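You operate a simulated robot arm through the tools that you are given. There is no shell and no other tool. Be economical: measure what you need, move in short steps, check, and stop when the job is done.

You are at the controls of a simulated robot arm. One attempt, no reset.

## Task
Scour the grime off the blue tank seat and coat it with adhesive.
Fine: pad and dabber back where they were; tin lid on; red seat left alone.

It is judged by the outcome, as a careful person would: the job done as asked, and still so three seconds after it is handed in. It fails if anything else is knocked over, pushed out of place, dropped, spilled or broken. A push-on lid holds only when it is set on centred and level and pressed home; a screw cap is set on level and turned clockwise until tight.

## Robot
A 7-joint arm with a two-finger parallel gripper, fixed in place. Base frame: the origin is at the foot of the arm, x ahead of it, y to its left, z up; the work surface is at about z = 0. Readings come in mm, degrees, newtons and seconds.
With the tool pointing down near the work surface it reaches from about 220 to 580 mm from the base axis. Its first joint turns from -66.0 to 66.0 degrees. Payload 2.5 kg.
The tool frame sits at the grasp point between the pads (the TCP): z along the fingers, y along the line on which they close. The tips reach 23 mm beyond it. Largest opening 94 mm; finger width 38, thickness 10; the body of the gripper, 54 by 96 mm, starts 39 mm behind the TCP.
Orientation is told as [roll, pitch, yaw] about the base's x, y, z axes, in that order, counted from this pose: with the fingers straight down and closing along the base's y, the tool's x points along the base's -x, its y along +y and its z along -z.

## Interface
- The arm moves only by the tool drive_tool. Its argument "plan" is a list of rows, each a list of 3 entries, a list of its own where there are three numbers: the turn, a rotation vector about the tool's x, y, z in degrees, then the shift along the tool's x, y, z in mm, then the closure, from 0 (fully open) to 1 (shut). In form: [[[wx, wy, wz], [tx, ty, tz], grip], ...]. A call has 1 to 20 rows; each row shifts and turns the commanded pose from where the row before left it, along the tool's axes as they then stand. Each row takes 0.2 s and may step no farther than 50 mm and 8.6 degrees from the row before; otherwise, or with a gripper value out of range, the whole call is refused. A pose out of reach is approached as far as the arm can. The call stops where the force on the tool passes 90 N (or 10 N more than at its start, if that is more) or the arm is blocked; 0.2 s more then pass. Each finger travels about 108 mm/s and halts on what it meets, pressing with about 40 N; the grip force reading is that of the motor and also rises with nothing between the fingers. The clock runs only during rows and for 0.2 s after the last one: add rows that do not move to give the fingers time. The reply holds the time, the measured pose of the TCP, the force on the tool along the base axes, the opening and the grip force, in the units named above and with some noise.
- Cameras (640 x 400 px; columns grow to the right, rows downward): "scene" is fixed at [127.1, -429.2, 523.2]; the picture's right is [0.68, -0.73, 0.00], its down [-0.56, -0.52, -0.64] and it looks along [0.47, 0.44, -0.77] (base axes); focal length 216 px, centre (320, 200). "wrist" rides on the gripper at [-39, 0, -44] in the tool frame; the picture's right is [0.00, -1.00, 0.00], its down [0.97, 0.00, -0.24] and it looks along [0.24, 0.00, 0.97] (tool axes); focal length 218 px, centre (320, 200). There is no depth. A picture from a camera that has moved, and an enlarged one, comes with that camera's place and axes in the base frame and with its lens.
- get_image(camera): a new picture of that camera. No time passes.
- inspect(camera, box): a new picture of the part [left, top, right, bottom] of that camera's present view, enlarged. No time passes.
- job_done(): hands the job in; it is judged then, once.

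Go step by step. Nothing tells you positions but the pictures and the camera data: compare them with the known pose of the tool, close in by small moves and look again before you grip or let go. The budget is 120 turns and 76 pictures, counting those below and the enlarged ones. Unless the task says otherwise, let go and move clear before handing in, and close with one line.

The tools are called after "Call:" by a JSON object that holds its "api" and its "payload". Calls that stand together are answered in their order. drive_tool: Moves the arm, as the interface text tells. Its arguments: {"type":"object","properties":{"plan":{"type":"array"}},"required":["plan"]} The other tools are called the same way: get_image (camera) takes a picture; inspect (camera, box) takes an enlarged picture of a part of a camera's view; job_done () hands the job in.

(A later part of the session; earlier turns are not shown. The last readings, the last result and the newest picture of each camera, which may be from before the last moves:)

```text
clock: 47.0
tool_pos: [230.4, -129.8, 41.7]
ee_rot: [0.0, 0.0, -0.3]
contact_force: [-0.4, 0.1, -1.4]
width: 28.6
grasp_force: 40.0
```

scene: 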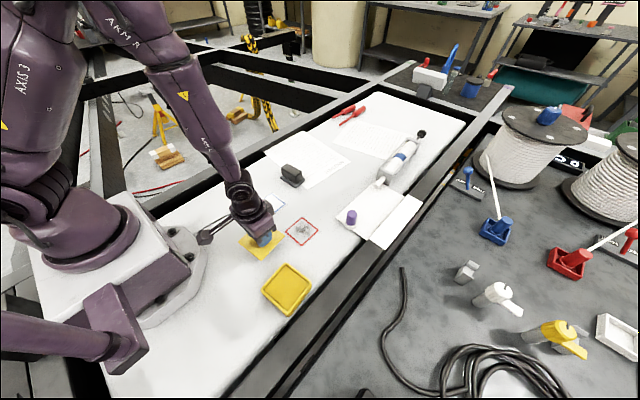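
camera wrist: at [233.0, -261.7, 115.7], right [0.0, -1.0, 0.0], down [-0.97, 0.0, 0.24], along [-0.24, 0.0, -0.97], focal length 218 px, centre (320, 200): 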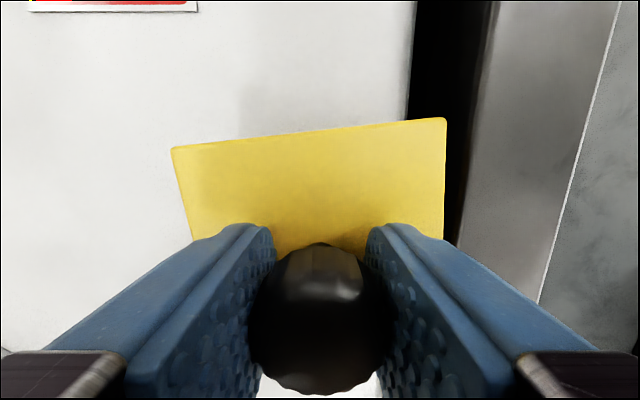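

Call:
{"api": "drive_tool", "payload": {"plan": [[[0, 0, 0], [0, 0, 1.5], 1], [[0, 0, 0], [0, 0, 1.5], 1], [[0, 0, 0], [0, 0, 0], 1]]}}

Call:
{"api": "inspect", "payload": {"camera": "scene", "box": [225, 200, 345, 320]}}

```text
clock: 47.8
tool_pos: [228.6, -129.9, 38.2]
ee_rot: [0.0, 0.0, 0.0]
contact_force: [0.1, 0.4, -0.3]
width: 28.7
grasp_force: 40.2
```

```text
3.33 times, centred on (285, 260) of scene
camera zoom: at [127.1, -429.2, 523.2], right [0.68, -0.73, 0.0], down [-0.56, -0.52, -0.64], along [0.47, 0.44, -0.77], focal length 720 px, centre (437, 0)
```

zoom: 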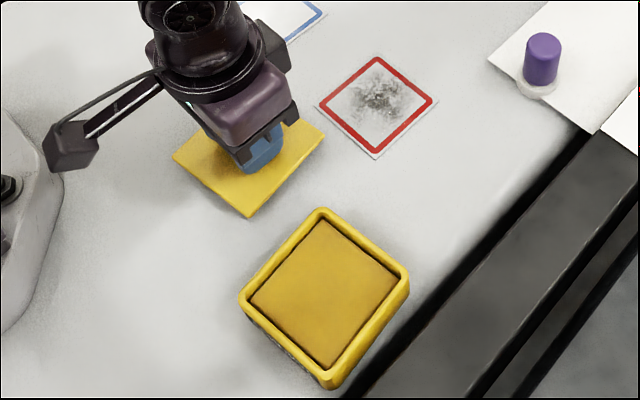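

Call:
{"api": "drive_tool", "payload": {"plan": [[[0, 0, 0], [0, 0, 1], 1], [[0, 0, 0], [0, 0, 1], 1], [[0, 0, 0], [0, 0, 1], 1], [[0, 0, 0], [0, 0, 0], 1]]}}

```text
clock: 48.8
tool_pos: [230.1, -130.1, 36.2]
ee_rot: [0.0, 0.0, -0.2]
contact_force: [-0.4, 0.4, 0.1]
width: 28.3
grasp_force: 39.7
```

Call:
{"api": "drive_tool", "payload": {"plan": [[[0, 0, 0], [0, 0, 1], 1], [[0, 0, 0], [0, 0, 1], 1], [[0, 0, 0], [0, 0, 0], 1]]}}

Call:
{"api": "inspect", "payload": {"camera": "scene", "box": [245, 210, 305, 270]}}

```text
clock: 49.6
tool_pos: [228.9, -130.8, 34.0]
ee_rot: [0.0, -0.1, -0.1]
contact_force: [0.4, -0.1, -0.7]
width: 28.8
grasp_force: 39.5
```

```text
6.67 times, centred on (275, 240) of scene
camera zoom: at [127.1, -429.2, 523.2], right [0.68, -0.73, 0.0], down [-0.56, -0.52, -0.64], along [0.47, 0.44, -0.77], focal length 1440 px, centre (620, -67)
```

zoom: 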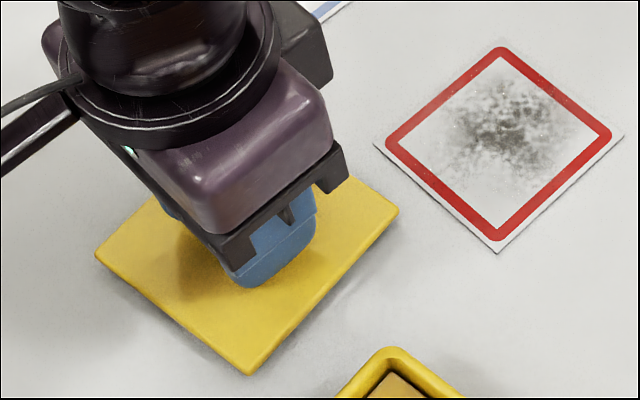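

Call:
{"api": "drive_tool", "payload": {"plan": [[[0, 0, 0], [0, 0, 1], 1], [[0, 0, 0], [0, 0, 0], 1]]}}

Call:
{"api": "drive_tool", "payload": {"plan": [[[0, 0, 0], [0, 0, 1], 1], [[0, 0, 0], [0, 0, 0], 1]]}}

Call:
{"api": "drive_tool", "payload": {"plan": [[[0, 0, 0], [0, 0, 1], 1], [[0, 0, 0], [0, 0, 0], 1]]}}

```text
clock: 50.2
tool_pos: [228.0, -129.3, 33.9]
ee_rot: [0.1, -0.1, -0.1]
contact_force: [-0.4, -1.1, -0.4]
width: 28.6
grasp_force: 39.8
```

```text
clock: 50.8
tool_pos: [227.7, -130.0, 31.9]
ee_rot: [0.0, 0.0, -0.2]
contact_force: [0.3, -0.2, -0.8]
width: 28.8
grasp_force: 40.4
```

```text
clock: 51.4
tool_pos: [228.7, -131.0, 30.5]
ee_rot: [0.0, 0.0, -0.2]
contact_force: [0.1, 0.7, -1.2]
width: 28.6
grasp_force: 40.2
```

Call:
{"api": "drive_tool", "payload": {"plan": [[[0, 0, 0], [0, 0, 1], 1], [[0, 0, 0], [0, 0, 0], 1]]}}

Call:
{"api": "drive_tool", "payload": {"plan": [[[0, 0, 0], [0, 0, 1], 1], [[0, 0, 0], [0, 0, 0], 1]]}}

Call:
{"api": "inspect", "payload": {"camera": "scene", "box": [245, 210, 305, 270]}}

```text
clock: 52.0
tool_pos: [228.4, -130.5, 30.3]
ee_rot: [0.0, 0.0, -0.1]
contact_force: [0.6, 0.0, -0.2]
width: 28.5
grasp_force: 39.5
```

```text
clock: 52.6
tool_pos: [228.8, -129.6, 29.5]
ee_rot: [0.2, 0.0, -0.1]
contact_force: [-1.2, 1.0, 5.4]
width: 28.6
grasp_force: 40.0
```

```text
6.67 times, centred on (275, 240) of scene
camera zoom: at [127.1, -429.2, 523.2], right [0.68, -0.73, 0.0], down [-0.56, -0.52, -0.64], along [0.47, 0.44, -0.77], focal length 1440 px, centre (620, -67)
```

zoom: 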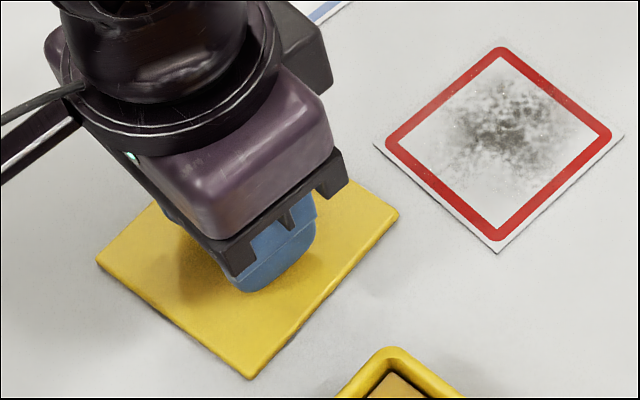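

The lid rests on the bench with its knob gripped at TCP (228.8,-130,29.5). I'll release it, rise, and go to view the dabber.

Call:
{"api": "drive_tool", "payload": {"plan": [[[0, 0, 0], [0, 0, 0], 0.5], [[0, 0, 0], [0, 0, 0], 0], [[0, 0, 0], [0, 0, 0], 0], [[0, 0, 0], [0, 0, -35], 0], [[0, 0, 0], [0, 0, -45], 0], [[0, 0, 0], [0, 0, -45], 0], [[0, 0, 0], [-38, -25, 0], 0], [[0, 0, 0], [-38, -25, 0], 0], [[0, 0, 0], [-38, -25, 0], 0], [[0, 0, 0], [-38, -25, 0], 0], [[0, 0, 0], [-38, -24, 0], 0], [[0, 0, 0], [0, 0, 0], 0]]}}

Call:
{"api": "get_image", "payload": {"camera": "wrist"}}

Call:
{"api": "inspect", "payload": {"camera": "scene", "box": [225, 200, 345, 320]}}

```text
clock: 55.2
tool_pos: [417.3, -254.0, 153.2]
ee_rot: [0.0, 0.0, -0.1]
contact_force: [-0.1, 0.8, -0.1]
width: 94.2
grasp_force: 0.0
```

```text
31 pictures are left
camera wrist: at [455.5, -253.8, 197.3], right [0.0, -1.0, 0.0], down [-0.97, 0.0, 0.24], along [-0.24, 0.0, -0.97], focal length 218 px, centre (320, 200)
```

wrist: 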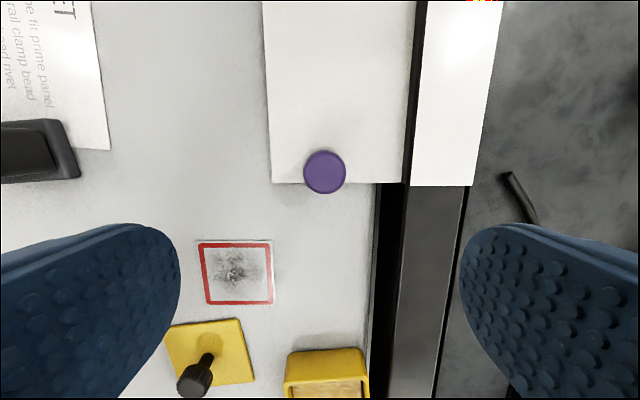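

```text
3.33 times, centred on (285, 260) of scene
camera zoom: at [127.1, -429.3, 523.2], right [0.68, -0.73, 0.0], down [-0.56, -0.52, -0.64], along [0.47, 0.44, -0.77], focal length 720 px, centre (437, 0)
```

zoom: 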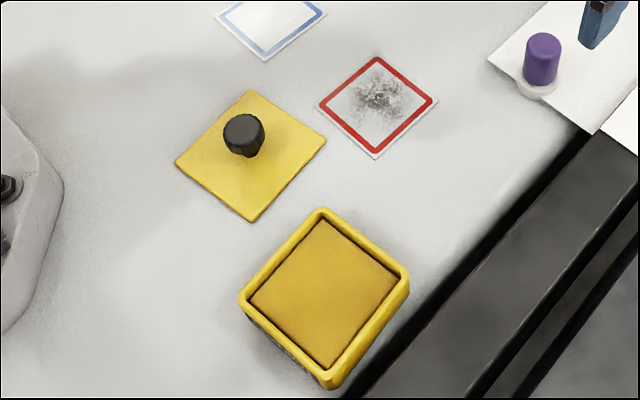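

The dabber's axis is at about (438,-257), handle 28 mm in diameter. I'll descend and grip it.

Call:
{"api": "drive_tool", "payload": {"plan": [[[0, 0, 0], [-21, -3, 30], 0], [[0, 0, 0], [0, 0, 40], 0], [[0, 0, 0], [0, 0, 0], 0]]}}

Call:
{"api": "get_image", "payload": {"camera": "wrist"}}

```text
clock: 56.0
tool_pos: [437.3, -257.1, 82.7]
ee_rot: [0.0, 0.1, -0.1]
contact_force: [0.1, 0.1, 0.2]
width: 94.3
grasp_force: 0.0
```

```text
29 pictures are left
camera wrist: at [475.9, -256.3, 127.6], right [0.0, -1.0, 0.0], down [-0.97, 0.0, 0.24], along [-0.24, 0.0, -0.97], focal length 218 px, centre (320, 200)
```

wrist: 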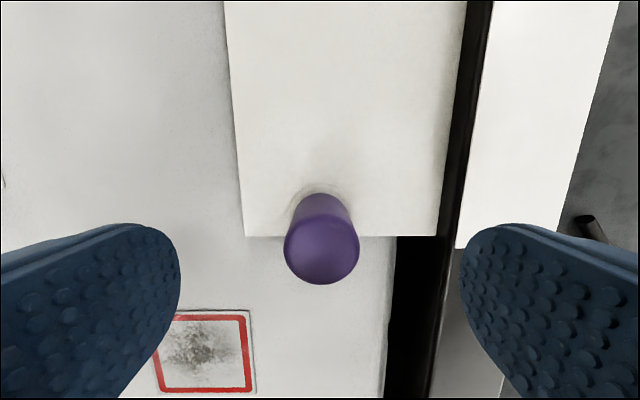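

Call:
{"api": "drive_tool", "payload": {"plan": [[[0, 0, 0], [0, 0, 25], 0], [[0, 0, 0], [0, 0, 17], 0], [[0, 0, 0], [0, 0, 0], 0], [[0, 0, 0], [0, 0, 0], 1], [[0, 0, 0], [0, 0, 0], 1], [[0, 0, 0], [0, 0, 0], 1], [[0, 0, 0], [0, 0, 0], 1]]}}

Call:
{"api": "inspect", "payload": {"camera": "scene", "box": [320, 170, 390, 240]}}

```text
clock: 57.6
tool_pos: [440.2, -258.0, 40.0]
ee_rot: [0.0, 0.0, -0.1]
contact_force: [-0.6, 0.4, 0.3]
width: 27.7
grasp_force: 40.0
```

```text
5.71 times, centred on (355, 205) of scene
camera zoom: at [127.1, -429.2, 523.2], right [0.68, -0.73, 0.0], down [-0.56, -0.52, -0.64], along [0.47, 0.44, -0.77], focal length 1234 px, centre (120, 171)
```

zoom: 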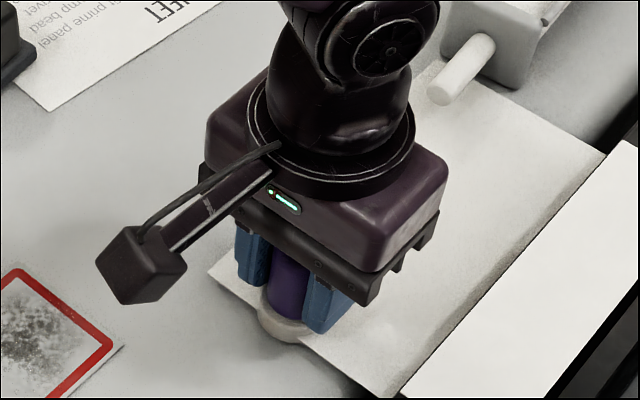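

Gripped (27.7 mm). I'll lift the dabber and carry it high to above the tin.

Call:
{"api": "drive_tool", "payload": {"plan": [[[0, 0, 0], [0, 0, -5], 1], [[0, 0, 0], [0, 0, -15], 1], [[0, 0, 0], [0, 0, -30], 1], [[0, 0, 0], [0, 0, -30], 1], [[0, 0, 0], [35, -0.5, 0], 1], [[0, 0, 0], [35, -0.5, 0], 1], [[0, 0, 0], [35, -0.5, 0], 1], [[0, 0, 0], [35, -0.5, 0], 1], [[0, 0, 0], [35, -0.5, 0], 1], [[0, 0, 0], [35, -0.5, 0], 1], [[0, 0, 0], [34, -0.5, 0], 1], [[0, 0, 0], [0, 0, 0], 1]]}}

Call:
{"api": "inspect", "payload": {"camera": "scene", "box": [225, 200, 345, 320]}}

Call:
{"api": "get_image", "payload": {"camera": "wrist"}}

```text
clock: 60.2
tool_pos: [194.6, -258.2, 119.9]
ee_rot: [0.0, 0.0, -0.1]
contact_force: [0.4, -0.5, -0.3]
width: 27.5
grasp_force: 40.0
```

```text
3.33 times, centred on (285, 260) of scene
camera zoom: at [127.1, -429.2, 523.2], right [0.68, -0.73, 0.0], down [-0.56, -0.52, -0.64], along [0.47, 0.44, -0.77], focal length 720 px, centre (437, 0)
```

zoom: 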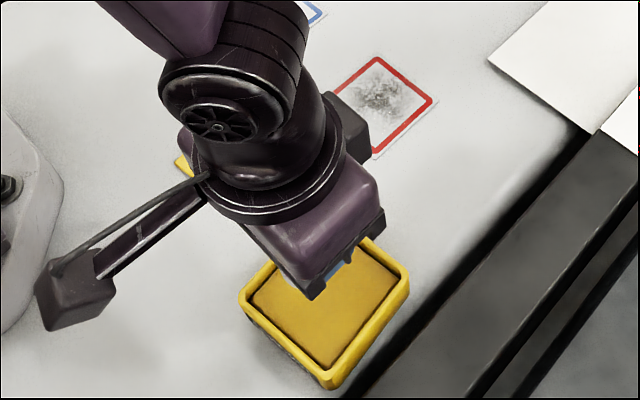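

```text
26 pictures are left
camera wrist: at [231.9, -258.9, 163.8], right [0.0, -1.0, 0.0], down [-0.97, 0.0, 0.24], along [-0.24, 0.0, -0.97], focal length 218 px, centre (320, 200)
```

wrist: 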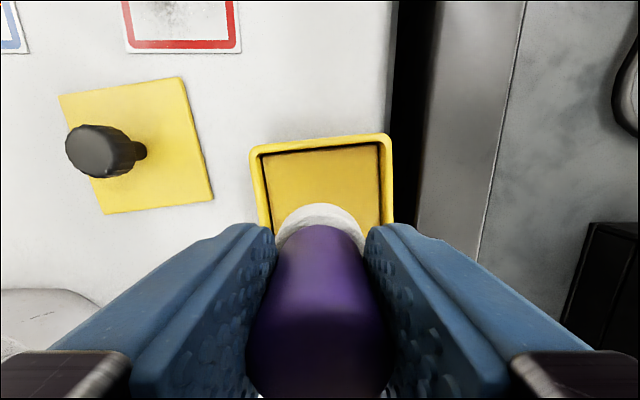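

The tin is centred under the dabber. I'll lower the felt into it gradually.

Call:
{"api": "drive_tool", "payload": {"plan": [[[0, 0, 0], [0, -2.5, 25], 1], [[0, 0, 0], [0, 0, 20], 1], [[0, 0, 0], [0, 0, 6], 1], [[0, 0, 0], [0, 0, 0], 1]]}}

Call:
{"api": "get_image", "payload": {"camera": "wrist"}}

```text
clock: 61.2
tool_pos: [195.2, -262.6, 68.5]
ee_rot: [-0.2, 0.0, -0.1]
contact_force: [-0.6, 4.2, 24.7]
width: 27.6
grasp_force: 40.1
```

```text
25 pictures are left
camera wrist: at [233.5, -263.4, 112.1], right [0.0, -1.0, 0.0], down [-0.97, 0.0, 0.24], along [-0.24, 0.0, -0.97], focal length 218 px, centre (320, 200)
```

wrist: 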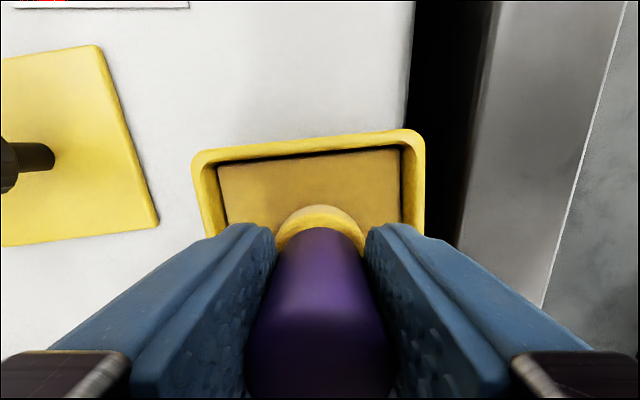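

The felt is loaded with adhesive. I'll raise it and carry it over the blue seat.

Call:
{"api": "drive_tool", "payload": {"plan": [[[0, 0, 0], [0, 0, -4], 1], [[0, 0, 0], [0, 0, -10], 1], [[0, 0, 0], [0, 0, -20], 1], [[0, 0, 0], [0, 0, -16], 1], [[0, 0, 0], [0, 0, 0], 1], [[0, 0, 0], [-19.4, 33.1, 0], 1], [[0, 0, 0], [-19.4, 33.1, 0], 1], [[0, 0, 0], [-19.4, 33.1, 0], 1], [[0, 0, 0], [-19.4, 33.1, 0], 1], [[0, 0, 0], [-19.4, 33.1, 0], 1], [[0, 0, 0], [-19.4, 33.1, 0], 1], [[0, 0, 0], [-19.4, 33.1, 0], 1], [[0, 0, 0], [0, 0, 15], 1], [[0, 0, 0], [0, 0, 0], 1]]}}

Call:
{"api": "get_image", "payload": {"camera": "wrist"}}

Call:
{"api": "inspect", "payload": {"camera": "scene", "box": [200, 150, 340, 320]}}

```text
clock: 64.2
tool_pos: [331.4, -31.3, 106.2]
ee_rot: [0.0, 0.0, -0.2]
contact_force: [-0.1, -0.3, -0.5]
width: 27.5
grasp_force: 40.1
```

```text
24 pictures are left
camera wrist: at [371.1, -31.5, 149.6], right [0.0, -1.0, 0.0], down [-0.97, 0.0, 0.24], along [-0.24, 0.0, -0.97], focal length 218 px, centre (320, 200)
```

wrist: 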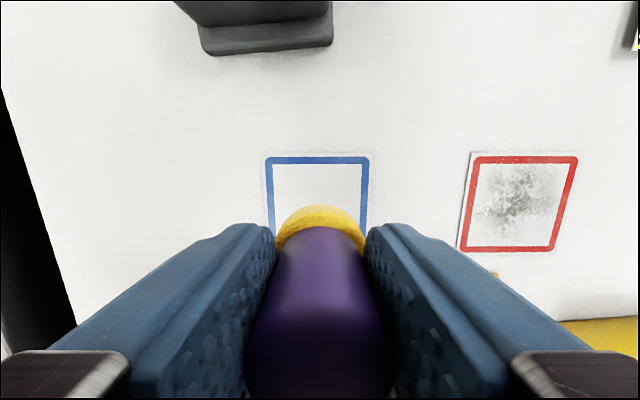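

```text
2.35 times, centred on (270, 235) of scene
camera zoom: at [127.1, -429.2, 523.2], right [0.68, -0.73, 0.0], down [-0.56, -0.52, -0.64], along [0.47, 0.44, -0.77], focal length 508 px, centre (438, 118)
```

zoom: 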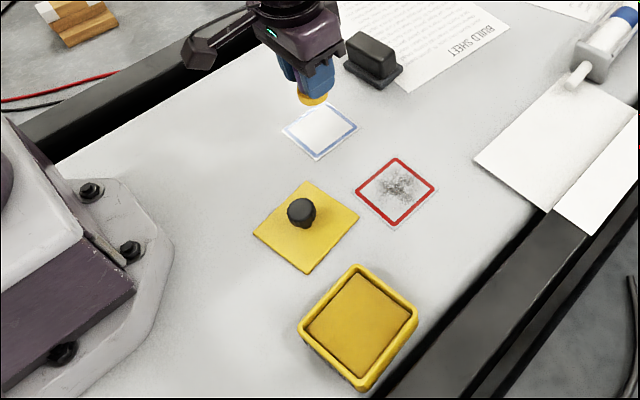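

The seat is centred beneath. I'll move to one corner of it and lower until light contact.

Call:
{"api": "drive_tool", "payload": {"plan": [[[0, 0, 0], [14, -13, 25], 1], [[0, 0, 0], [0, 0, 25], 1], [[0, 0, 0], [0, 0, 10], 1], [[0, 0, 0], [0, 0, 4], 1], [[0, 0, 0], [0, 0, 0], 1]]}}

```text
clock: 65.4
tool_pos: [321.0, -47.2, 43.0]
ee_rot: [0.0, 0.0, 0.0]
contact_force: [-3.7, 0.7, 15.5]
width: 27.8
grasp_force: 39.8
```

Contact at 15 N. I'll spread with a serpentine over the seat.

Call:
{"api": "drive_tool", "payload": {"plan": [[[0, 0, 0], [0, 9, 0], 1], [[0, 0, 0], [0, 9, 0], 1], [[0, 0, 0], [0, 10, 0], 1], [[0, 0, 0], [-7, 0, 0], 1], [[0, 0, 0], [-7, 0, 0], 1], [[0, 0, 0], [0, -9, 0], 1], [[0, 0, 0], [0, -9, 0], 1], [[0, 0, 0], [0, -10, 0], 1], [[0, 0, 0], [-7, 0, 0], 1], [[0, 0, 0], [-7, 0, 0], 1], [[0, 0, 0], [0, 9, 0], 1], [[0, 0, 0], [0, 9, 0], 1], [[0, 0, 0], [0, 10, 0], 1], [[0, 0, 0], [0, 0, 0], 1], [[0, 0, 0], [14, -14, -15], 1], [[0, 0, 0], [0, 0, -20], 1], [[0, 0, 0], [-40, 0, -10], 1], [[0, 0, 0], [-30, 0, 0], 1], [[0, 0, 0], [0, 0, 0], 1]]}}

Call:
{"api": "inspect", "payload": {"camera": "scene", "box": [240, 170, 310, 230]}}

```text
clock: 69.4
tool_pos: [404.6, -28.3, 87.3]
ee_rot: [0.1, 0.0, -0.2]
contact_force: [1.0, -0.1, -1.1]
width: 27.4
grasp_force: 40.2
```

```text
6.67 times, centred on (275, 200) of scene
camera zoom: at [127.1, -429.2, 523.2], right [0.68, -0.73, 0.0], down [-0.56, -0.52, -0.64], along [0.47, 0.44, -0.77], focal length 1440 px, centre (620, 200)
```

zoom: 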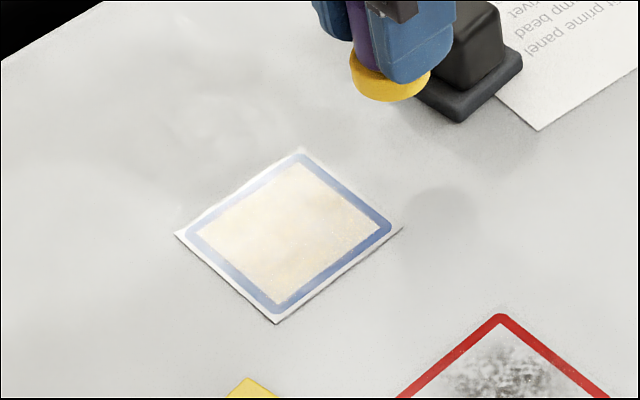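

A faint, even coat has started. I'll go over it several more times to build it up.

Call:
{"api": "drive_tool", "payload": {"plan": [[[0, 0, 0], [30, 0, 0], 1], [[0, 0, 0], [40, 0, 10], 1], [[0, 0, 0], [14, -14, 20], 1], [[0, 0, 0], [0, 0, 15.5], 1], [[0, 0, 0], [0, 10, 0], 1], [[0, 0, 0], [0, 10, 0], 1], [[0, 0, 0], [0, 8, 0], 1], [[0, 0, 0], [-9, 0, 0], 1], [[0, 0, 0], [0, -10, 0], 1], [[0, 0, 0], [0, -10, 0], 1], [[0, 0, 0], [0, -8, 0], 1], [[0, 0, 0], [-9, 0, 0], 1], [[0, 0, 0], [0, 10, 0], 1], [[0, 0, 0], [0, 10, 0], 1], [[0, 0, 0], [0, 8, 0], 1], [[0, 0, 0], [-9, 0, 0], 1], [[0, 0, 0], [0, -10, 0], 1], [[0, 0, 0], [0, -10, 0], 1], [[0, 0, 0], [0, -8, 0], 1], [[0, 0, 0], [0, 0, 0], 1]]}}

Call:
{"api": "drive_tool", "payload": {"plan": [[[0, 0, 0], [9, 0, 0], 1], [[0, 0, 0], [9, 0, 0], 1], [[0, 0, 0], [9, 0, 0], 1], [[0, 0, 0], [0, 9, 0], 1], [[0, 0, 0], [-9, 0, 0], 1], [[0, 0, 0], [-9, 0, 0], 1], [[0, 0, 0], [-9, 0, 0], 1], [[0, 0, 0], [0, 9, 0], 1], [[0, 0, 0], [9, 0, 0], 1], [[0, 0, 0], [9, 0, 0], 1], [[0, 0, 0], [9, 0, 0], 1], [[0, 0, 0], [0, 9, 0], 1], [[0, 0, 0], [-9, 0, 0], 1], [[0, 0, 0], [-9, 0, 0], 1], [[0, 0, 0], [0, 0, 0], 1], [[0, 0, 0], [-5, -14, -15], 1], [[0, 0, 0], [0, 0, -20], 1], [[0, 0, 0], [-40, 0, -10], 1], [[0, 0, 0], [-25, 0, 0], 1], [[0, 0, 0], [0, 0, 0], 1]]}}

Call:
{"api": "inspect", "payload": {"camera": "scene", "box": [240, 170, 310, 230]}}

```text
clock: 73.6
tool_pos: [344.9, -43.6, 42.5]
ee_rot: [-0.1, 0.0, -0.1]
contact_force: [0.0, 1.3, -0.6]
width: 27.0
grasp_force: 39.9
```

```text
clock: 77.8
tool_pos: [406.4, -34.2, 85.1]
ee_rot: [0.0, 0.0, -0.1]
contact_force: [-0.1, -0.7, -0.7]
width: 27.1
grasp_force: 39.7
```

```text
6.67 times, centred on (275, 200) of scene
camera zoom: at [127.1, -429.2, 523.2], right [0.68, -0.73, 0.0], down [-0.56, -0.52, -0.64], along [0.47, 0.44, -0.77], focal length 1440 px, centre (620, 200)
```

zoom: 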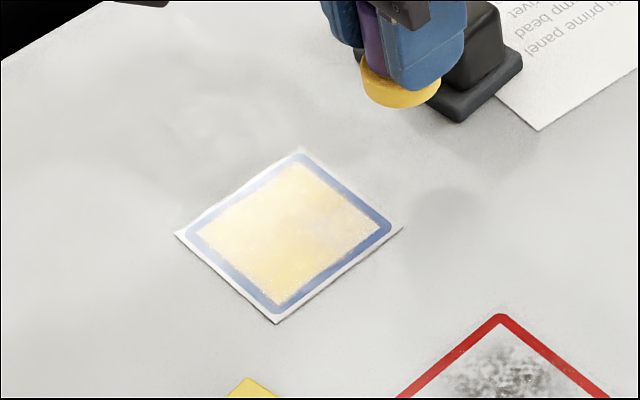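

The coat is building, but contact had become light. I'll do another pass pressed slightly deeper.

Call:
{"api": "drive_tool", "payload": {"plan": [[[0, 0, 0], [30, 0, 0], 1], [[0, 0, 0], [45, 0, 0], 1], [[0, 0, 0], [14, -11, 22], 1], [[0, 0, 0], [0, 0, 16], 1], [[0, 0, 0], [0, 0, 5], 1], [[0, 0, 0], [0, 0, 0], 1]]}}

```text
clock: 79.2
tool_pos: [316.9, -42.9, 43.3]
ee_rot: [0.0, 0.0, -0.2]
contact_force: [0.0, -0.6, -2.1]
width: 27.0
grasp_force: 39.8
```

Call:
{"api": "drive_tool", "payload": {"plan": [[[0, 0, 0], [0, 0, 1.5], 1], [[0, 0, 0], [0, 0, 1], 1], [[0, 0, 0], [0, 0, 0], 1]]}}

```text
clock: 80.0
tool_pos: [317.3, -42.0, 40.0]
ee_rot: [-0.1, 0.1, -0.1]
contact_force: [0.3, 0.1, -0.3]
width: 27.6
grasp_force: 40.1
```

Call:
{"api": "drive_tool", "payload": {"plan": [[[0, 0, 0], [0, 0, 1], 1], [[0, 0, 0], [0, 0, 0], 1]]}}

Call:
{"api": "drive_tool", "payload": {"plan": [[[0, 0, 0], [0, 0, 1], 1], [[0, 0, 0], [0, 0, 0], 1]]}}

Call:
{"api": "inspect", "payload": {"camera": "scene", "box": [240, 170, 310, 230]}}

```text
clock: 80.6
tool_pos: [316.9, -43.0, 39.1]
ee_rot: [0.0, -0.1, -0.1]
contact_force: [-6.2, 4.3, 26.7]
width: 27.5
grasp_force: 39.9
```

```text
clock: 81.2
tool_pos: [317.8, -42.6, 39.3]
ee_rot: [0.0, -0.1, -0.1]
contact_force: [-2.5, 7.0, 28.8]
width: 27.2
grasp_force: 39.7
```

```text
6.67 times, centred on (275, 200) of scene
camera zoom: at [127.0, -429.2, 523.2], right [0.68, -0.73, 0.0], down [-0.56, -0.52, -0.64], along [0.47, 0.44, -0.77], focal length 1440 px, centre (620, 200)
```

zoom: 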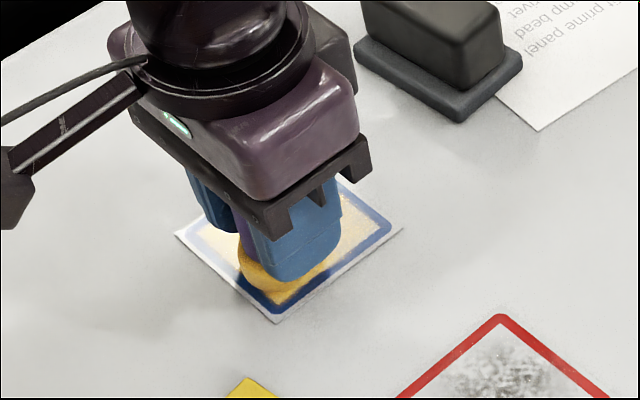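

Call:
{"api": "drive_tool", "payload": {"plan": [[[0, 0, 0], [0, 9, 0], 1], [[0, 0, 0], [0, 9, 0], 1], [[0, 0, 0], [0, 9, 0], 1], [[0, 0, 0], [-9, 0, 0], 1], [[0, 0, 0], [0, -9, 0], 1], [[0, 0, 0], [0, -9, 0], 1], [[0, 0, 0], [0, -9, 0], 1], [[0, 0, 0], [-9, 0, 0], 1], [[0, 0, 0], [0, 9, 0], 1], [[0, 0, 0], [0, 9, 0], 1], [[0, 0, 0], [0, 9, 0], 1], [[0, 0, 0], [-9, 0, 0], 1], [[0, 0, 0], [0, -9, 0], 1], [[0, 0, 0], [0, -9, 0], 1], [[0, 0, 0], [0, -9, 0], 1], [[0, 0, 0], [0, 0, 0], 1]]}}

Call:
{"api": "drive_tool", "payload": {"plan": [[[0, 0, 0], [9, 0, 0.4], 1], [[0, 0, 0], [9, 0, 0], 1], [[0, 0, 0], [9, 0, 0], 1], [[0, 0, 0], [0, 9, 0], 1], [[0, 0, 0], [-9, 0, 0], 1], [[0, 0, 0], [-9, 0, 0], 1], [[0, 0, 0], [-9, 0, 0], 1], [[0, 0, 0], [0, 9, 0], 1], [[0, 0, 0], [9, 0, 0], 1], [[0, 0, 0], [9, 0, 0], 1], [[0, 0, 0], [9, 0, 0], 1], [[0, 0, 0], [0, 9, 0], 1], [[0, 0, 0], [-9, 0, 0], 1], [[0, 0, 0], [-9, 0, 0], 1], [[0, 0, 0], [-9, 0, 0], 1]]}}

Call:
{"api": "drive_tool", "payload": {"plan": [[[0, 0, 0], [0, 0, -15], 1], [[0, 0, 0], [0, -14, -20], 1], [[0, 0, 0], [-38, 0, -10], 1], [[0, 0, 0], [-22, 0, 0], 1], [[0, 0, 0], [0, 0, 0], 1]]}}

Call:
{"api": "inspect", "payload": {"camera": "scene", "box": [240, 170, 310, 230]}}

```text
clock: 84.6
tool_pos: [343.2, -41.4, 37.3]
ee_rot: [0.0, 0.0, -0.2]
contact_force: [1.1, 6.3, 20.0]
width: 27.3
grasp_force: 40.1
```

```text
clock: 87.8
tool_pos: [344.2, -16.4, 39.1]
ee_rot: [0.0, 0.0, -0.2]
contact_force: [0.2, 0.0, -0.2]
width: 27.4
grasp_force: 40.5
```

```text
clock: 89.0
tool_pos: [403.6, -30.5, 85.2]
ee_rot: [0.0, 0.1, -0.2]
contact_force: [0.2, -0.6, -0.5]
width: 27.5
grasp_force: 40.1
```

```text
6.67 times, centred on (275, 200) of scene
camera zoom: at [127.1, -429.2, 523.2], right [0.68, -0.73, 0.0], down [-0.56, -0.52, -0.64], along [0.47, 0.44, -0.77], focal length 1440 px, centre (620, 200)
```

zoom: 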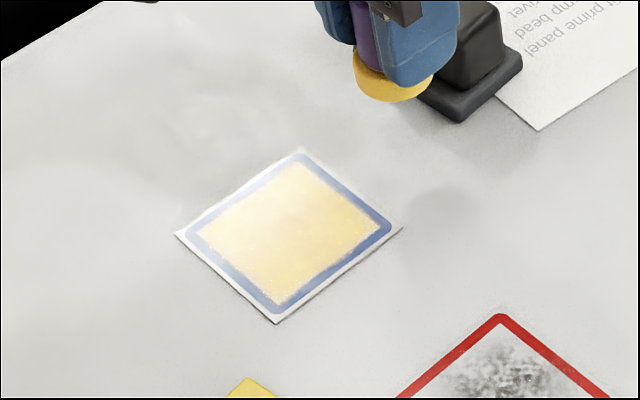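

The coat is even but thin, so I'll re-dip for a fuller coat.

Call:
{"api": "drive_tool", "payload": {"plan": [[[0, 0, 0], [0, 0, -35], 1], [[0, 0, 0], [29.8, -33, 0], 1], [[0, 0, 0], [29.8, -33, 0], 1], [[0, 0, 0], [29.8, -33, 0], 1], [[0, 0, 0], [29.8, -33, 0], 1], [[0, 0, 0], [29.8, -33, 0], 1], [[0, 0, 0], [29.8, -33, 0], 1], [[0, 0, 0], [29.8, -33, 0], 1], [[0, 0, 0], [0, 0, 0], 1], [[0, 0, 0], [0, 0, 30], 1], [[0, 0, 0], [0, 0, 14], 1], [[0, 0, 0], [0, 0, 5], 1], [[0, 0, 0], [0, 0, 0], 1]]}}

```text
clock: 91.8
tool_pos: [195.1, -260.6, 68.5]
ee_rot: [0.0, -0.1, -0.1]
contact_force: [0.4, 0.1, -0.8]
width: 27.3
grasp_force: 40.1
```

Call:
{"api": "drive_tool", "payload": {"plan": [[[0, 0, 0], [0, 0, 1.5], 1], [[0, 0, 0], [0, 0, 1], 1], [[0, 0, 0], [0, 0, 0], 1]]}}

```text
clock: 92.6
tool_pos: [196.0, -259.8, 65.2]
ee_rot: [0.0, -0.1, -0.2]
contact_force: [-0.2, -0.4, -0.4]
width: 27.5
grasp_force: 40.0
```

Call:
{"api": "drive_tool", "payload": {"plan": [[[0, 0, 0], [0, 0, 1], 1], [[0, 0, 0], [0, 0, 0], 1]]}}

Call:
{"api": "drive_tool", "payload": {"plan": [[[0, 0, 0], [0, 0, 1], 1], [[0, 0, 0], [0, 0, 0], 1]]}}

```text
clock: 93.2
tool_pos: [196.3, -259.7, 65.2]
ee_rot: [0.0, 0.0, -0.1]
contact_force: [-0.1, 0.0, -0.3]
width: 27.4
grasp_force: 40.0
```

```text
clock: 93.8
tool_pos: [194.8, -260.6, 63.9]
ee_rot: [-0.1, 0.0, -0.2]
contact_force: [0.2, 0.6, 0.0]
width: 27.2
grasp_force: 40.0
```

Call:
{"api": "drive_tool", "payload": {"plan": [[[0, 0, 0], [0, 0, 1], 1], [[0, 0, 0], [0, 0, 0], 1]]}}

Call:
{"api": "drive_tool", "payload": {"plan": [[[0, 0, 0], [0, 0, 1], 1], [[0, 0, 0], [0, 0, 0], 1]]}}

```text
clock: 94.4
tool_pos: [194.6, -262.1, 62.6]
ee_rot: [0.0, -0.1, -0.1]
contact_force: [1.5, 1.6, 16.0]
width: 27.4
grasp_force: 40.3
```

```text
clock: 95.0
tool_pos: [194.0, -260.9, 63.8]
ee_rot: [-0.2, -0.1, -0.1]
contact_force: [-4.8, 4.2, 52.6]
width: 27.5
grasp_force: 39.8
```

Re-dipped. I'll carry it back over the seat and down to contact.

Call:
{"api": "drive_tool", "payload": {"plan": [[[0, 0, 0], [0, 0, -4], 1], [[0, 0, 0], [0, 0, -12], 1], [[0, 0, 0], [0, 0, -25], 1], [[0, 0, 0], [0, 0, -14], 1], [[0, 0, 0], [-17.4, 31, 0], 1], [[0, 0, 0], [-17.4, 31, 0], 1], [[0, 0, 0], [-17.4, 31, 0], 1], [[0, 0, 0], [-17.4, 31, 0], 1], [[0, 0, 0], [-17.4, 31, 0], 1], [[0, 0, 0], [-17.4, 31, 0], 1], [[0, 0, 0], [-17.4, 31, 0], 1], [[0, 0, 0], [0, 0, 30], 1], [[0, 0, 0], [0, 0, 25], 1], [[0, 0, 0], [0, 0, 16], 1], [[0, 0, 0], [0, 0, 5], 1], [[0, 0, 0], [0, 0, 1], 1], [[0, 0, 0], [0, 0, 0], 1]]}}

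```text
clock: 98.6
tool_pos: [316.8, -43.7, 40.1]
ee_rot: [0.0, 0.0, -0.1]
contact_force: [-0.6, 0.3, -0.4]
width: 27.3
grasp_force: 40.3
```

Call:
{"api": "drive_tool", "payload": {"plan": [[[0, 0, 0], [0, 0, 1.5], 1], [[0, 0, 0], [0, 0, 1], 1], [[0, 0, 0], [0, 0, 0], 1]]}}

Call:
{"api": "drive_tool", "payload": {"plan": [[[0, 0, 0], [0, 0, 1], 1], [[0, 0, 0], [0, 0, 0], 1]]}}

```text
clock: 99.4
tool_pos: [316.9, -43.5, 39.5]
ee_rot: [0.1, -0.1, -0.2]
contact_force: [-5.5, -1.8, 12.7]
width: 27.6
grasp_force: 40.2
```

```text
clock: 100.0
tool_pos: [318.1, -43.6, 38.1]
ee_rot: [0.0, 0.0, -0.2]
contact_force: [-8.6, -1.0, 37.0]
width: 27.6
grasp_force: 40.3
```

Call:
{"api": "drive_tool", "payload": {"plan": [[[0, 0, 0], [0, 9, 0], 1], [[0, 0, 0], [0, 9, 0], 1], [[0, 0, 0], [0, 9, 0], 1], [[0, 0, 0], [-9, 0, 0], 1], [[0, 0, 0], [0, -9, 0], 1], [[0, 0, 0], [0, -9, 0], 1], [[0, 0, 0], [0, -9, 0], 1], [[0, 0, 0], [-9, 0, 0], 1], [[0, 0, 0], [0, 9, 0], 1], [[0, 0, 0], [0, 9, 0], 1], [[0, 0, 0], [0, 9, 0], 1], [[0, 0, 0], [-9, 0, 0], 1], [[0, 0, 0], [0, -9, 0], 1], [[0, 0, 0], [0, -9, 0], 1], [[0, 0, 0], [0, -9, 0], 1], [[0, 0, 0], [0, 0, 0], 1]]}}

Call:
{"api": "drive_tool", "payload": {"plan": [[[0, 0, 0], [9, 0, 0.4], 1], [[0, 0, 0], [9, 0, 0], 1], [[0, 0, 0], [9, 0, 0], 1], [[0, 0, 0], [0, 9, 0], 1], [[0, 0, 0], [-9, 0, 0], 1], [[0, 0, 0], [-9, 0, 0], 1], [[0, 0, 0], [-9, 0, 0], 1], [[0, 0, 0], [0, 9, 0], 1], [[0, 0, 0], [9, 0, 0], 1], [[0, 0, 0], [9, 0, 0], 1], [[0, 0, 0], [9, 0, 0], 1], [[0, 0, 0], [0, 9, 0], 1], [[0, 0, 0], [-9, 0, 0], 1], [[0, 0, 0], [-9, 0, 0], 1], [[0, 0, 0], [-9, 0, 0], 1], [[0, 0, 0], [0, 0, 0], 1]]}}

Call:
{"api": "drive_tool", "payload": {"plan": [[[0, 0, 0], [0, 0, -15], 1], [[0, 0, 0], [0, -14, -20], 1], [[0, 0, 0], [-38, 0, -10], 1], [[0, 0, 0], [-22, 0, 0], 1], [[0, 0, 0], [0, 0, 0], 1]]}}

Call:
{"api": "inspect", "payload": {"camera": "scene", "box": [240, 170, 310, 230]}}

```text
clock: 103.4
tool_pos: [344.8, -42.7, 38.0]
ee_rot: [0.0, -0.2, -0.1]
contact_force: [4.6, 11.1, 32.5]
width: 27.4
grasp_force: 39.6
```

```text
clock: 106.8
tool_pos: [342.2, -17.8, 37.4]
ee_rot: [0.0, -0.1, -0.1]
contact_force: [-2.5, 1.9, 9.8]
width: 27.4
grasp_force: 40.0
```

```text
clock: 108.0
tool_pos: [404.2, -32.8, 80.1]
ee_rot: [0.1, 0.0, -0.1]
contact_force: [-0.3, -1.1, -0.1]
width: 27.3
grasp_force: 40.1
```

```text
6.67 times, centred on (275, 200) of scene
camera zoom: at [127.1, -429.2, 523.2], right [0.68, -0.73, 0.0], down [-0.56, -0.52, -0.64], along [0.47, 0.44, -0.77], focal length 1440 px, centre (620, 200)
```

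zoom: 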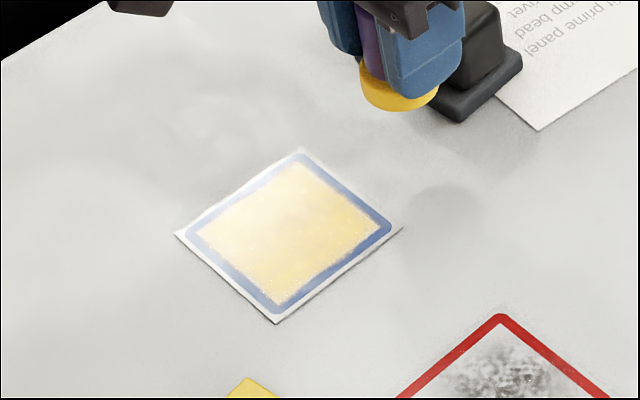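

Call:
{"api": "inspect", "payload": {"camera": "scene", "box": [255, 190, 287, 210]}}

```text
16.00 times, centred on (271, 200) of scene
camera zoom: at [127.1, -429.2, 523.2], right [0.68, -0.73, 0.0], down [-0.56, -0.52, -0.64], along [0.47, 0.44, -0.77], focal length 3455 px, centre (1104, 200)
```

zoom: 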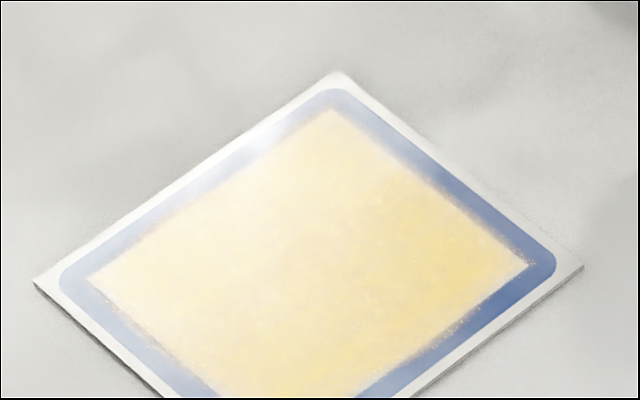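

The coat covers the seat evenly. Now I'll return the dabber to its original spot.

Call:
{"api": "drive_tool", "payload": {"plan": [[[0, 0, 0], [0, 0, -30], 1], [[0, 0, 0], [-7, -45, 0], 1], [[0, 0, 0], [-7, -45, 0], 1], [[0, 0, 0], [-7, -45, 0], 1], [[0, 0, 0], [-7, -45, 0], 1], [[0, 0, 0], [-7, -45, 0], 1], [[0, 0, 0], [0, 0, 0], 1], [[0, 0, 0], [0, 0, 35], 1], [[0, 0, 0], [0, 0, 25], 1], [[0, 0, 0], [0, 0, 0], 1]]}}

Call:
{"api": "inspect", "payload": {"camera": "scene", "box": [320, 170, 390, 240]}}

```text
clock: 110.2
tool_pos: [437.7, -255.8, 49.3]
ee_rot: [0.0, 0.0, 0.0]
contact_force: [-0.7, -0.3, -0.9]
width: 27.3
grasp_force: 40.5
```

```text
5.71 times, centred on (355, 205) of scene
camera zoom: at [127.1, -429.2, 523.2], right [0.68, -0.73, 0.0], down [-0.56, -0.52, -0.64], along [0.47, 0.44, -0.77], focal length 1234 px, centre (120, 171)
```

zoom: 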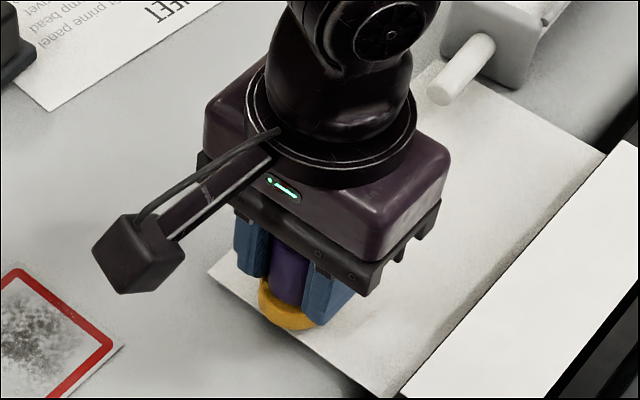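

Call:
{"api": "drive_tool", "payload": {"plan": [[[0, 0, 0], [-1, -1.5, 6], 1], [[0, 0, 0], [0, 0, 4], 1], [[0, 0, 0], [0, 0, 0], 1]]}}

Call:
{"api": "drive_tool", "payload": {"plan": [[[0, 0, 0], [0, 0, 1], 1], [[0, 0, 0], [0, 0, 0], 1]]}}

Call:
{"api": "drive_tool", "payload": {"plan": [[[0, 0, 0], [0, 0, 1], 1], [[0, 0, 0], [0, 0, 0], 1]]}}

```text
clock: 111.0
tool_pos: [438.6, -257.2, 40.5]
ee_rot: [0.0, 0.0, -0.1]
contact_force: [-0.1, -0.7, -0.1]
width: 27.2
grasp_force: 39.8
```

```text
clock: 111.6
tool_pos: [438.6, -259.5, 38.9]
ee_rot: [-0.1, 0.0, -0.1]
contact_force: [0.3, 0.2, -0.8]
width: 27.1
grasp_force: 40.5
```

```text
clock: 112.2
tool_pos: [438.0, -256.9, 38.3]
ee_rot: [-0.1, 0.0, -0.2]
contact_force: [0.4, 0.0, -0.5]
width: 27.5
grasp_force: 39.7
```

Call:
{"api": "drive_tool", "payload": {"plan": [[[0, 0, 0], [0, 0, 1], 1], [[0, 0, 0], [0, 0, 0], 1]]}}

Call:
{"api": "drive_tool", "payload": {"plan": [[[0, 0, 0], [0, 0, 1], 1], [[0, 0, 0], [0, 0, 0], 1]]}}

```text
clock: 112.8
tool_pos: [439.8, -257.2, 39.2]
ee_rot: [-0.1, 0.0, -0.1]
contact_force: [-0.6, 0.0, -1.3]
width: 27.5
grasp_force: 40.1
```

```text
clock: 113.4
tool_pos: [439.7, -257.8, 37.8]
ee_rot: [-0.1, 0.1, -0.1]
contact_force: [0.2, 0.1, -0.4]
width: 27.2
grasp_force: 40.0
```

Call:
{"api": "drive_tool", "payload": {"plan": [[[0, 0, 0], [0, 0, 1], 1], [[0, 0, 0], [0, 0, 0], 1]]}}

Call:
{"api": "drive_tool", "payload": {"plan": [[[0, 0, 0], [0, 0, 1], 1], [[0, 0, 0], [0, 0, 0], 1]]}}

Call:
{"api": "inspect", "payload": {"camera": "scene", "box": [320, 170, 390, 240]}}

```text
clock: 114.0
tool_pos: [439.5, -259.1, 36.5]
ee_rot: [0.0, -0.1, 0.0]
contact_force: [-1.8, 1.1, 6.7]
width: 27.3
grasp_force: 40.1
```

```text
clock: 114.6
tool_pos: [440.0, -258.6, 36.7]
ee_rot: [-0.1, 0.0, -0.3]
contact_force: [-4.7, 2.8, 19.7]
width: 27.6
grasp_force: 40.3
```

```text
5.71 times, centred on (355, 205) of scene
camera zoom: at [127.0, -429.2, 523.3], right [0.68, -0.73, 0.0], down [-0.56, -0.52, -0.64], along [0.47, 0.44, -0.77], focal length 1234 px, centre (120, 171)
```

zoom: 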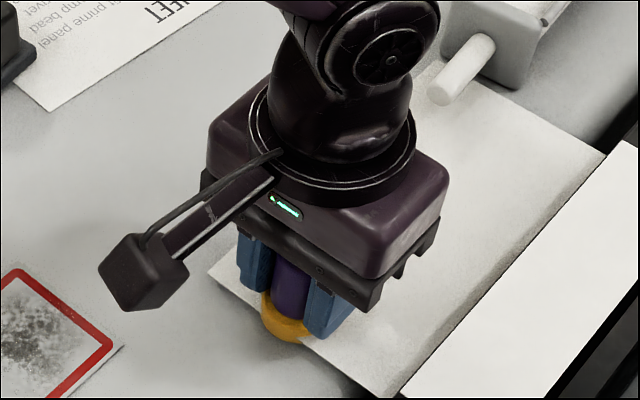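

The dabber is on its spot in firm contact. I'll release it, rise, and go above the lid.

Call:
{"api": "drive_tool", "payload": {"plan": [[[0, 0, 0], [0, 0, -1], 1], [[0, 0, 0], [0, 0, 0], 0.6], [[0, 0, 0], [0, 0, 0], 0], [[0, 0, 0], [0, 0, 0], 0], [[0, 0, 0], [0, 0, -30], 0], [[0, 0, 0], [0, 0, -45], 0], [[0, 0, 0], [0, 0, -40], 0], [[0, 0, 0], [42, 25.6, 0], 0], [[0, 0, 0], [42, 25.6, 0], 0], [[0, 0, 0], [42, 25.6, 0], 0], [[0, 0, 0], [42, 25.6, 0], 0], [[0, 0, 0], [42, 25.6, 0], 0], [[0, 0, 0], [0, 0, 35], 0], [[0, 0, 0], [0, 0, 0], 0]]}}

Call:
{"api": "get_image", "payload": {"camera": "wrist"}}

Call:
{"api": "inspect", "payload": {"camera": "scene", "box": [335, 195, 375, 235]}}

```text
clock: 117.6
tool_pos: [231.8, -130.5, 115.4]
ee_rot: [-0.1, 0.0, -0.2]
contact_force: [0.5, -1.0, 0.0]
width: 94.0
grasp_force: 0.0
```

```text
14 pictures are left
camera wrist: at [269.6, -128.9, 159.6], right [0.0, -1.0, 0.0], down [-0.97, 0.0, 0.24], along [-0.24, 0.0, -0.97], focal length 218 px, centre (320, 200)
```

wrist: 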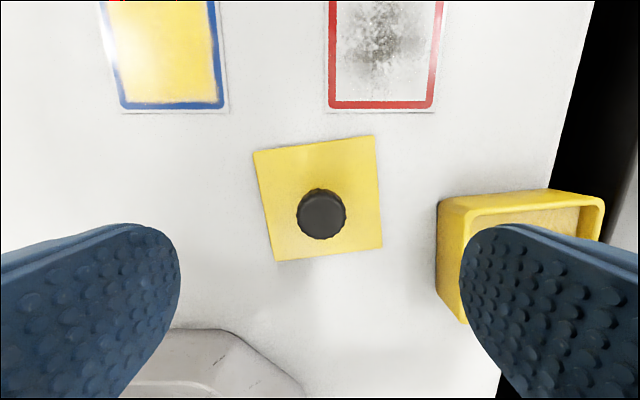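

```text
10.00 times, centred on (355, 215) of scene
camera zoom: at [127.1, -429.2, 523.2], right [0.68, -0.73, 0.0], down [-0.56, -0.52, -0.64], along [0.47, 0.44, -0.77], focal length 2159 px, centre (-30, 50)
```

zoom: 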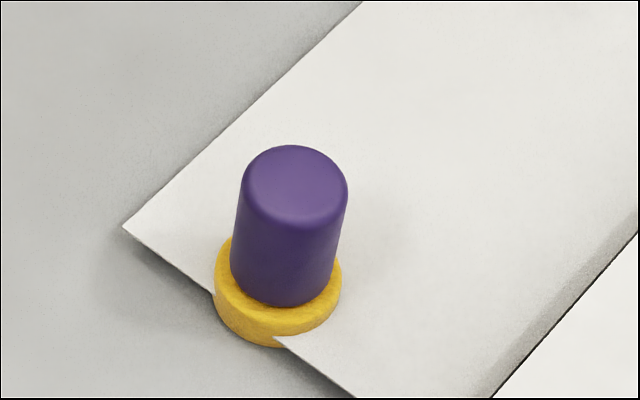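

The dabber is back precisely and the coat looks full. Next I'll descend and grip the lid knob at the same height as before.

Call:
{"api": "drive_tool", "payload": {"plan": [[[0, 0, 0], [1, 0.5, 35], 0], [[0, 0, 0], [0, 0, 30], 0], [[0, 0, 0], [0, 0, 14], 0], [[0, 0, 0], [0, 0, 5], 0], [[0, 0, 0], [0, 0, 0], 0]]}}

```text
clock: 118.8
tool_pos: [229.6, -128.2, 34.5]
ee_rot: [0.0, 0.1, -0.2]
contact_force: [0.3, 0.1, -0.5]
width: 94.2
grasp_force: 0.2
```

Call:
{"api": "drive_tool", "payload": {"plan": [[[0, 0, 0], [0, -1, 4], 0], [[0, 0, 0], [0, 0, 0], 0], [[0, 0, 0], [0, 0, 0], 1], [[0, 0, 0], [0, 0, 0], 1], [[0, 0, 0], [0, 0, 0], 1], [[0, 0, 0], [0, 0, 0], 1]]}}

Call:
{"api": "get_image", "payload": {"camera": "wrist"}}

```text
clock: 120.2
tool_pos: [229.2, -127.8, 30.2]
ee_rot: [0.0, 0.0, -0.1]
contact_force: [0.7, 0.5, 0.4]
width: 28.7
grasp_force: 40.7
```

```text
12 pictures are left
camera wrist: at [267.3, -128.5, 74.0], right [0.0, -1.0, 0.0], down [-0.97, 0.0, 0.24], along [-0.24, 0.0, -0.97], focal length 218 px, centre (320, 200)
```

wrist: 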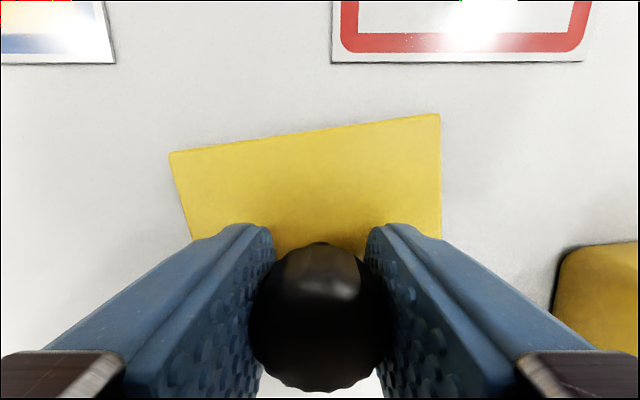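

The lid is gripped and sits about 2° more counter-clockwise than when seated. I'll lift, carry it over the tin, and correct the yaw there.

Call:
{"api": "drive_tool", "payload": {"plan": [[[0, 0, 0], [0, 0, -10], 1], [[0, 0, 0], [0, 0, -30], 1], [[0, 0, 0], [0, 0, -35], 1], [[0, 0, 0], [0, -33, 0], 1], [[0, 0, 0], [11, -33, 0], 1], [[0, 0, 0], [12, -34, 0], 1], [[0, 0, 0], [12, -34, 0], 1], [[0, 0, 2], [0, 0, 0], 1], [[0, 0, 0], [0, 0, 15], 1], [[0, 0, 0], [0, 0, 0], 1]]}}

Call:
{"api": "get_image", "payload": {"camera": "wrist"}}

Call:
{"api": "inspect", "payload": {"camera": "scene", "box": [225, 220, 345, 320]}}

```text
clock: 122.4
tool_pos: [192.9, -263.4, 89.1]
ee_rot: [0.0, 0.0, -2.0]
contact_force: [-0.9, 0.2, -0.9]
width: 28.7
grasp_force: 40.4
```

```text
11 pictures are left
camera wrist: at [230.5, -264.4, 133.1], right [-0.04, -1.0, 0.0], down [-0.97, 0.04, 0.24], along [-0.24, 0.01, -0.97], focal length 218 px, centre (320, 200)
```

wrist: 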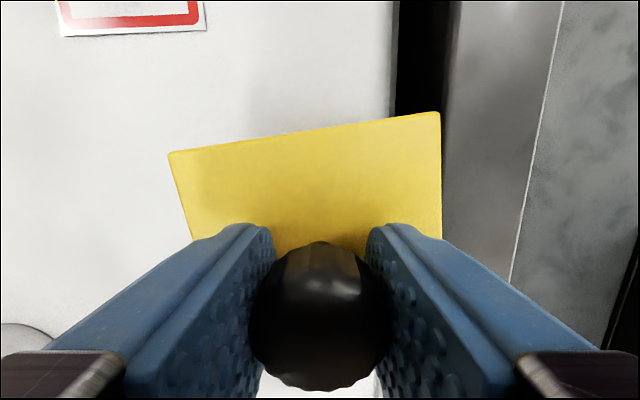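

```text
4.00 times, centred on (285, 270) of scene
camera zoom: at [127.1, -429.2, 523.2], right [0.68, -0.73, 0.0], down [-0.56, -0.52, -0.64], along [0.47, 0.44, -0.77], focal length 864 px, centre (460, -80)
```

zoom: 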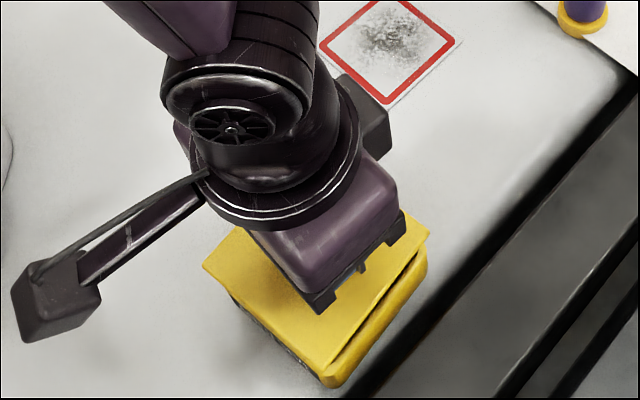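

The lid is aligned over the tin within about 2 mm. I'll nudge it slightly and lower it to just above the rim to check.

Call:
{"api": "drive_tool", "payload": {"plan": [[[0, 0, 0], [-1.2, 0.8, 10], 1], [[0, 0, 0], [0, 0, 7], 1], [[0, 0, 0], [0, 0, 0], 1]]}}

Call:
{"api": "inspect", "payload": {"camera": "scene", "box": [245, 250, 335, 320]}}

```text
clock: 123.2
tool_pos: [192.3, -263.3, 72.1]
ee_rot: [0.1, 0.0, -2.1]
contact_force: [-0.3, 0.2, 0.0]
width: 28.7
grasp_force: 39.9
```

```text
5.71 times, centred on (290, 285) of scene
camera zoom: at [127.1, -429.2, 523.2], right [0.68, -0.73, 0.0], down [-0.56, -0.52, -0.64], along [0.47, 0.44, -0.77], focal length 1234 px, centre (491, -286)
```

zoom: 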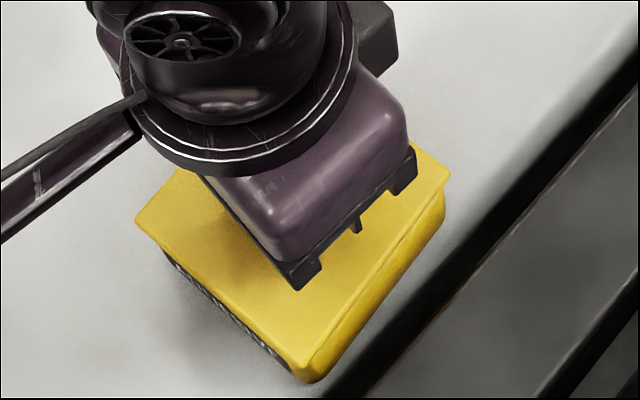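

The lid seems to sit 2–3 mm too far toward -x, so I'll correct that and check at high zoom.

Call:
{"api": "drive_tool", "payload": {"plan": [[[0, 0, 0], [-2.5, 0.3, 0], 1], [[0, 0, 0], [0, 0, 0], 1], [[0, 0, 0], [0, 0, 0], 1]]}}

Call:
{"api": "inspect", "payload": {"camera": "scene", "box": [255, 255, 320, 320]}}

```text
clock: 124.0
tool_pos: [196.5, -261.7, 71.0]
ee_rot: [0.1, 0.0, -2.1]
contact_force: [0.5, -0.6, 0.1]
width: 28.7
grasp_force: 40.3
```

```text
6.15 times, centred on (288, 288) of scene
camera zoom: at [127.1, -429.2, 523.2], right [0.68, -0.73, 0.0], down [-0.56, -0.52, -0.64], along [0.47, 0.44, -0.77], focal length 1329 px, centre (520, -338)
```

zoom: 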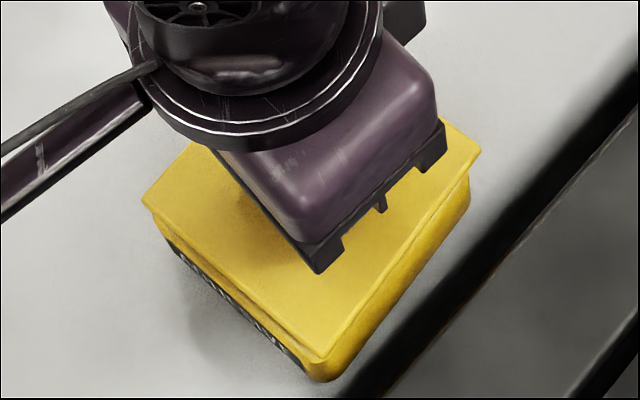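

Now the lid lines up with the original closed view within about 1 mm. I'll lower it onto the rim.

Call:
{"api": "drive_tool", "payload": {"plan": [[[0, 0, 0], [0.6, 0, 2], 1], [[0, 0, 0], [0, 0, 2], 1], [[0, 0, 0], [0, 0, 1], 1], [[0, 0, 0], [0, 0, 0], 1]]}}

Call:
{"api": "drive_tool", "payload": {"plan": [[[0, 0, 0], [0, 0, 1], 1], [[0, 0, 0], [0, 0, 1], 1], [[0, 0, 0], [0, 0, 0], 1]]}}

```text
clock: 125.0
tool_pos: [195.8, -262.7, 67.1]
ee_rot: [0.1, 0.0, -2.2]
contact_force: [-0.3, 0.3, -0.7]
width: 28.5
grasp_force: 40.0
```

```text
clock: 125.8
tool_pos: [196.4, -262.8, 65.3]
ee_rot: [0.0, 0.0, -2.1]
contact_force: [-0.3, -0.8, -0.3]
width: 28.6
grasp_force: 39.9
```

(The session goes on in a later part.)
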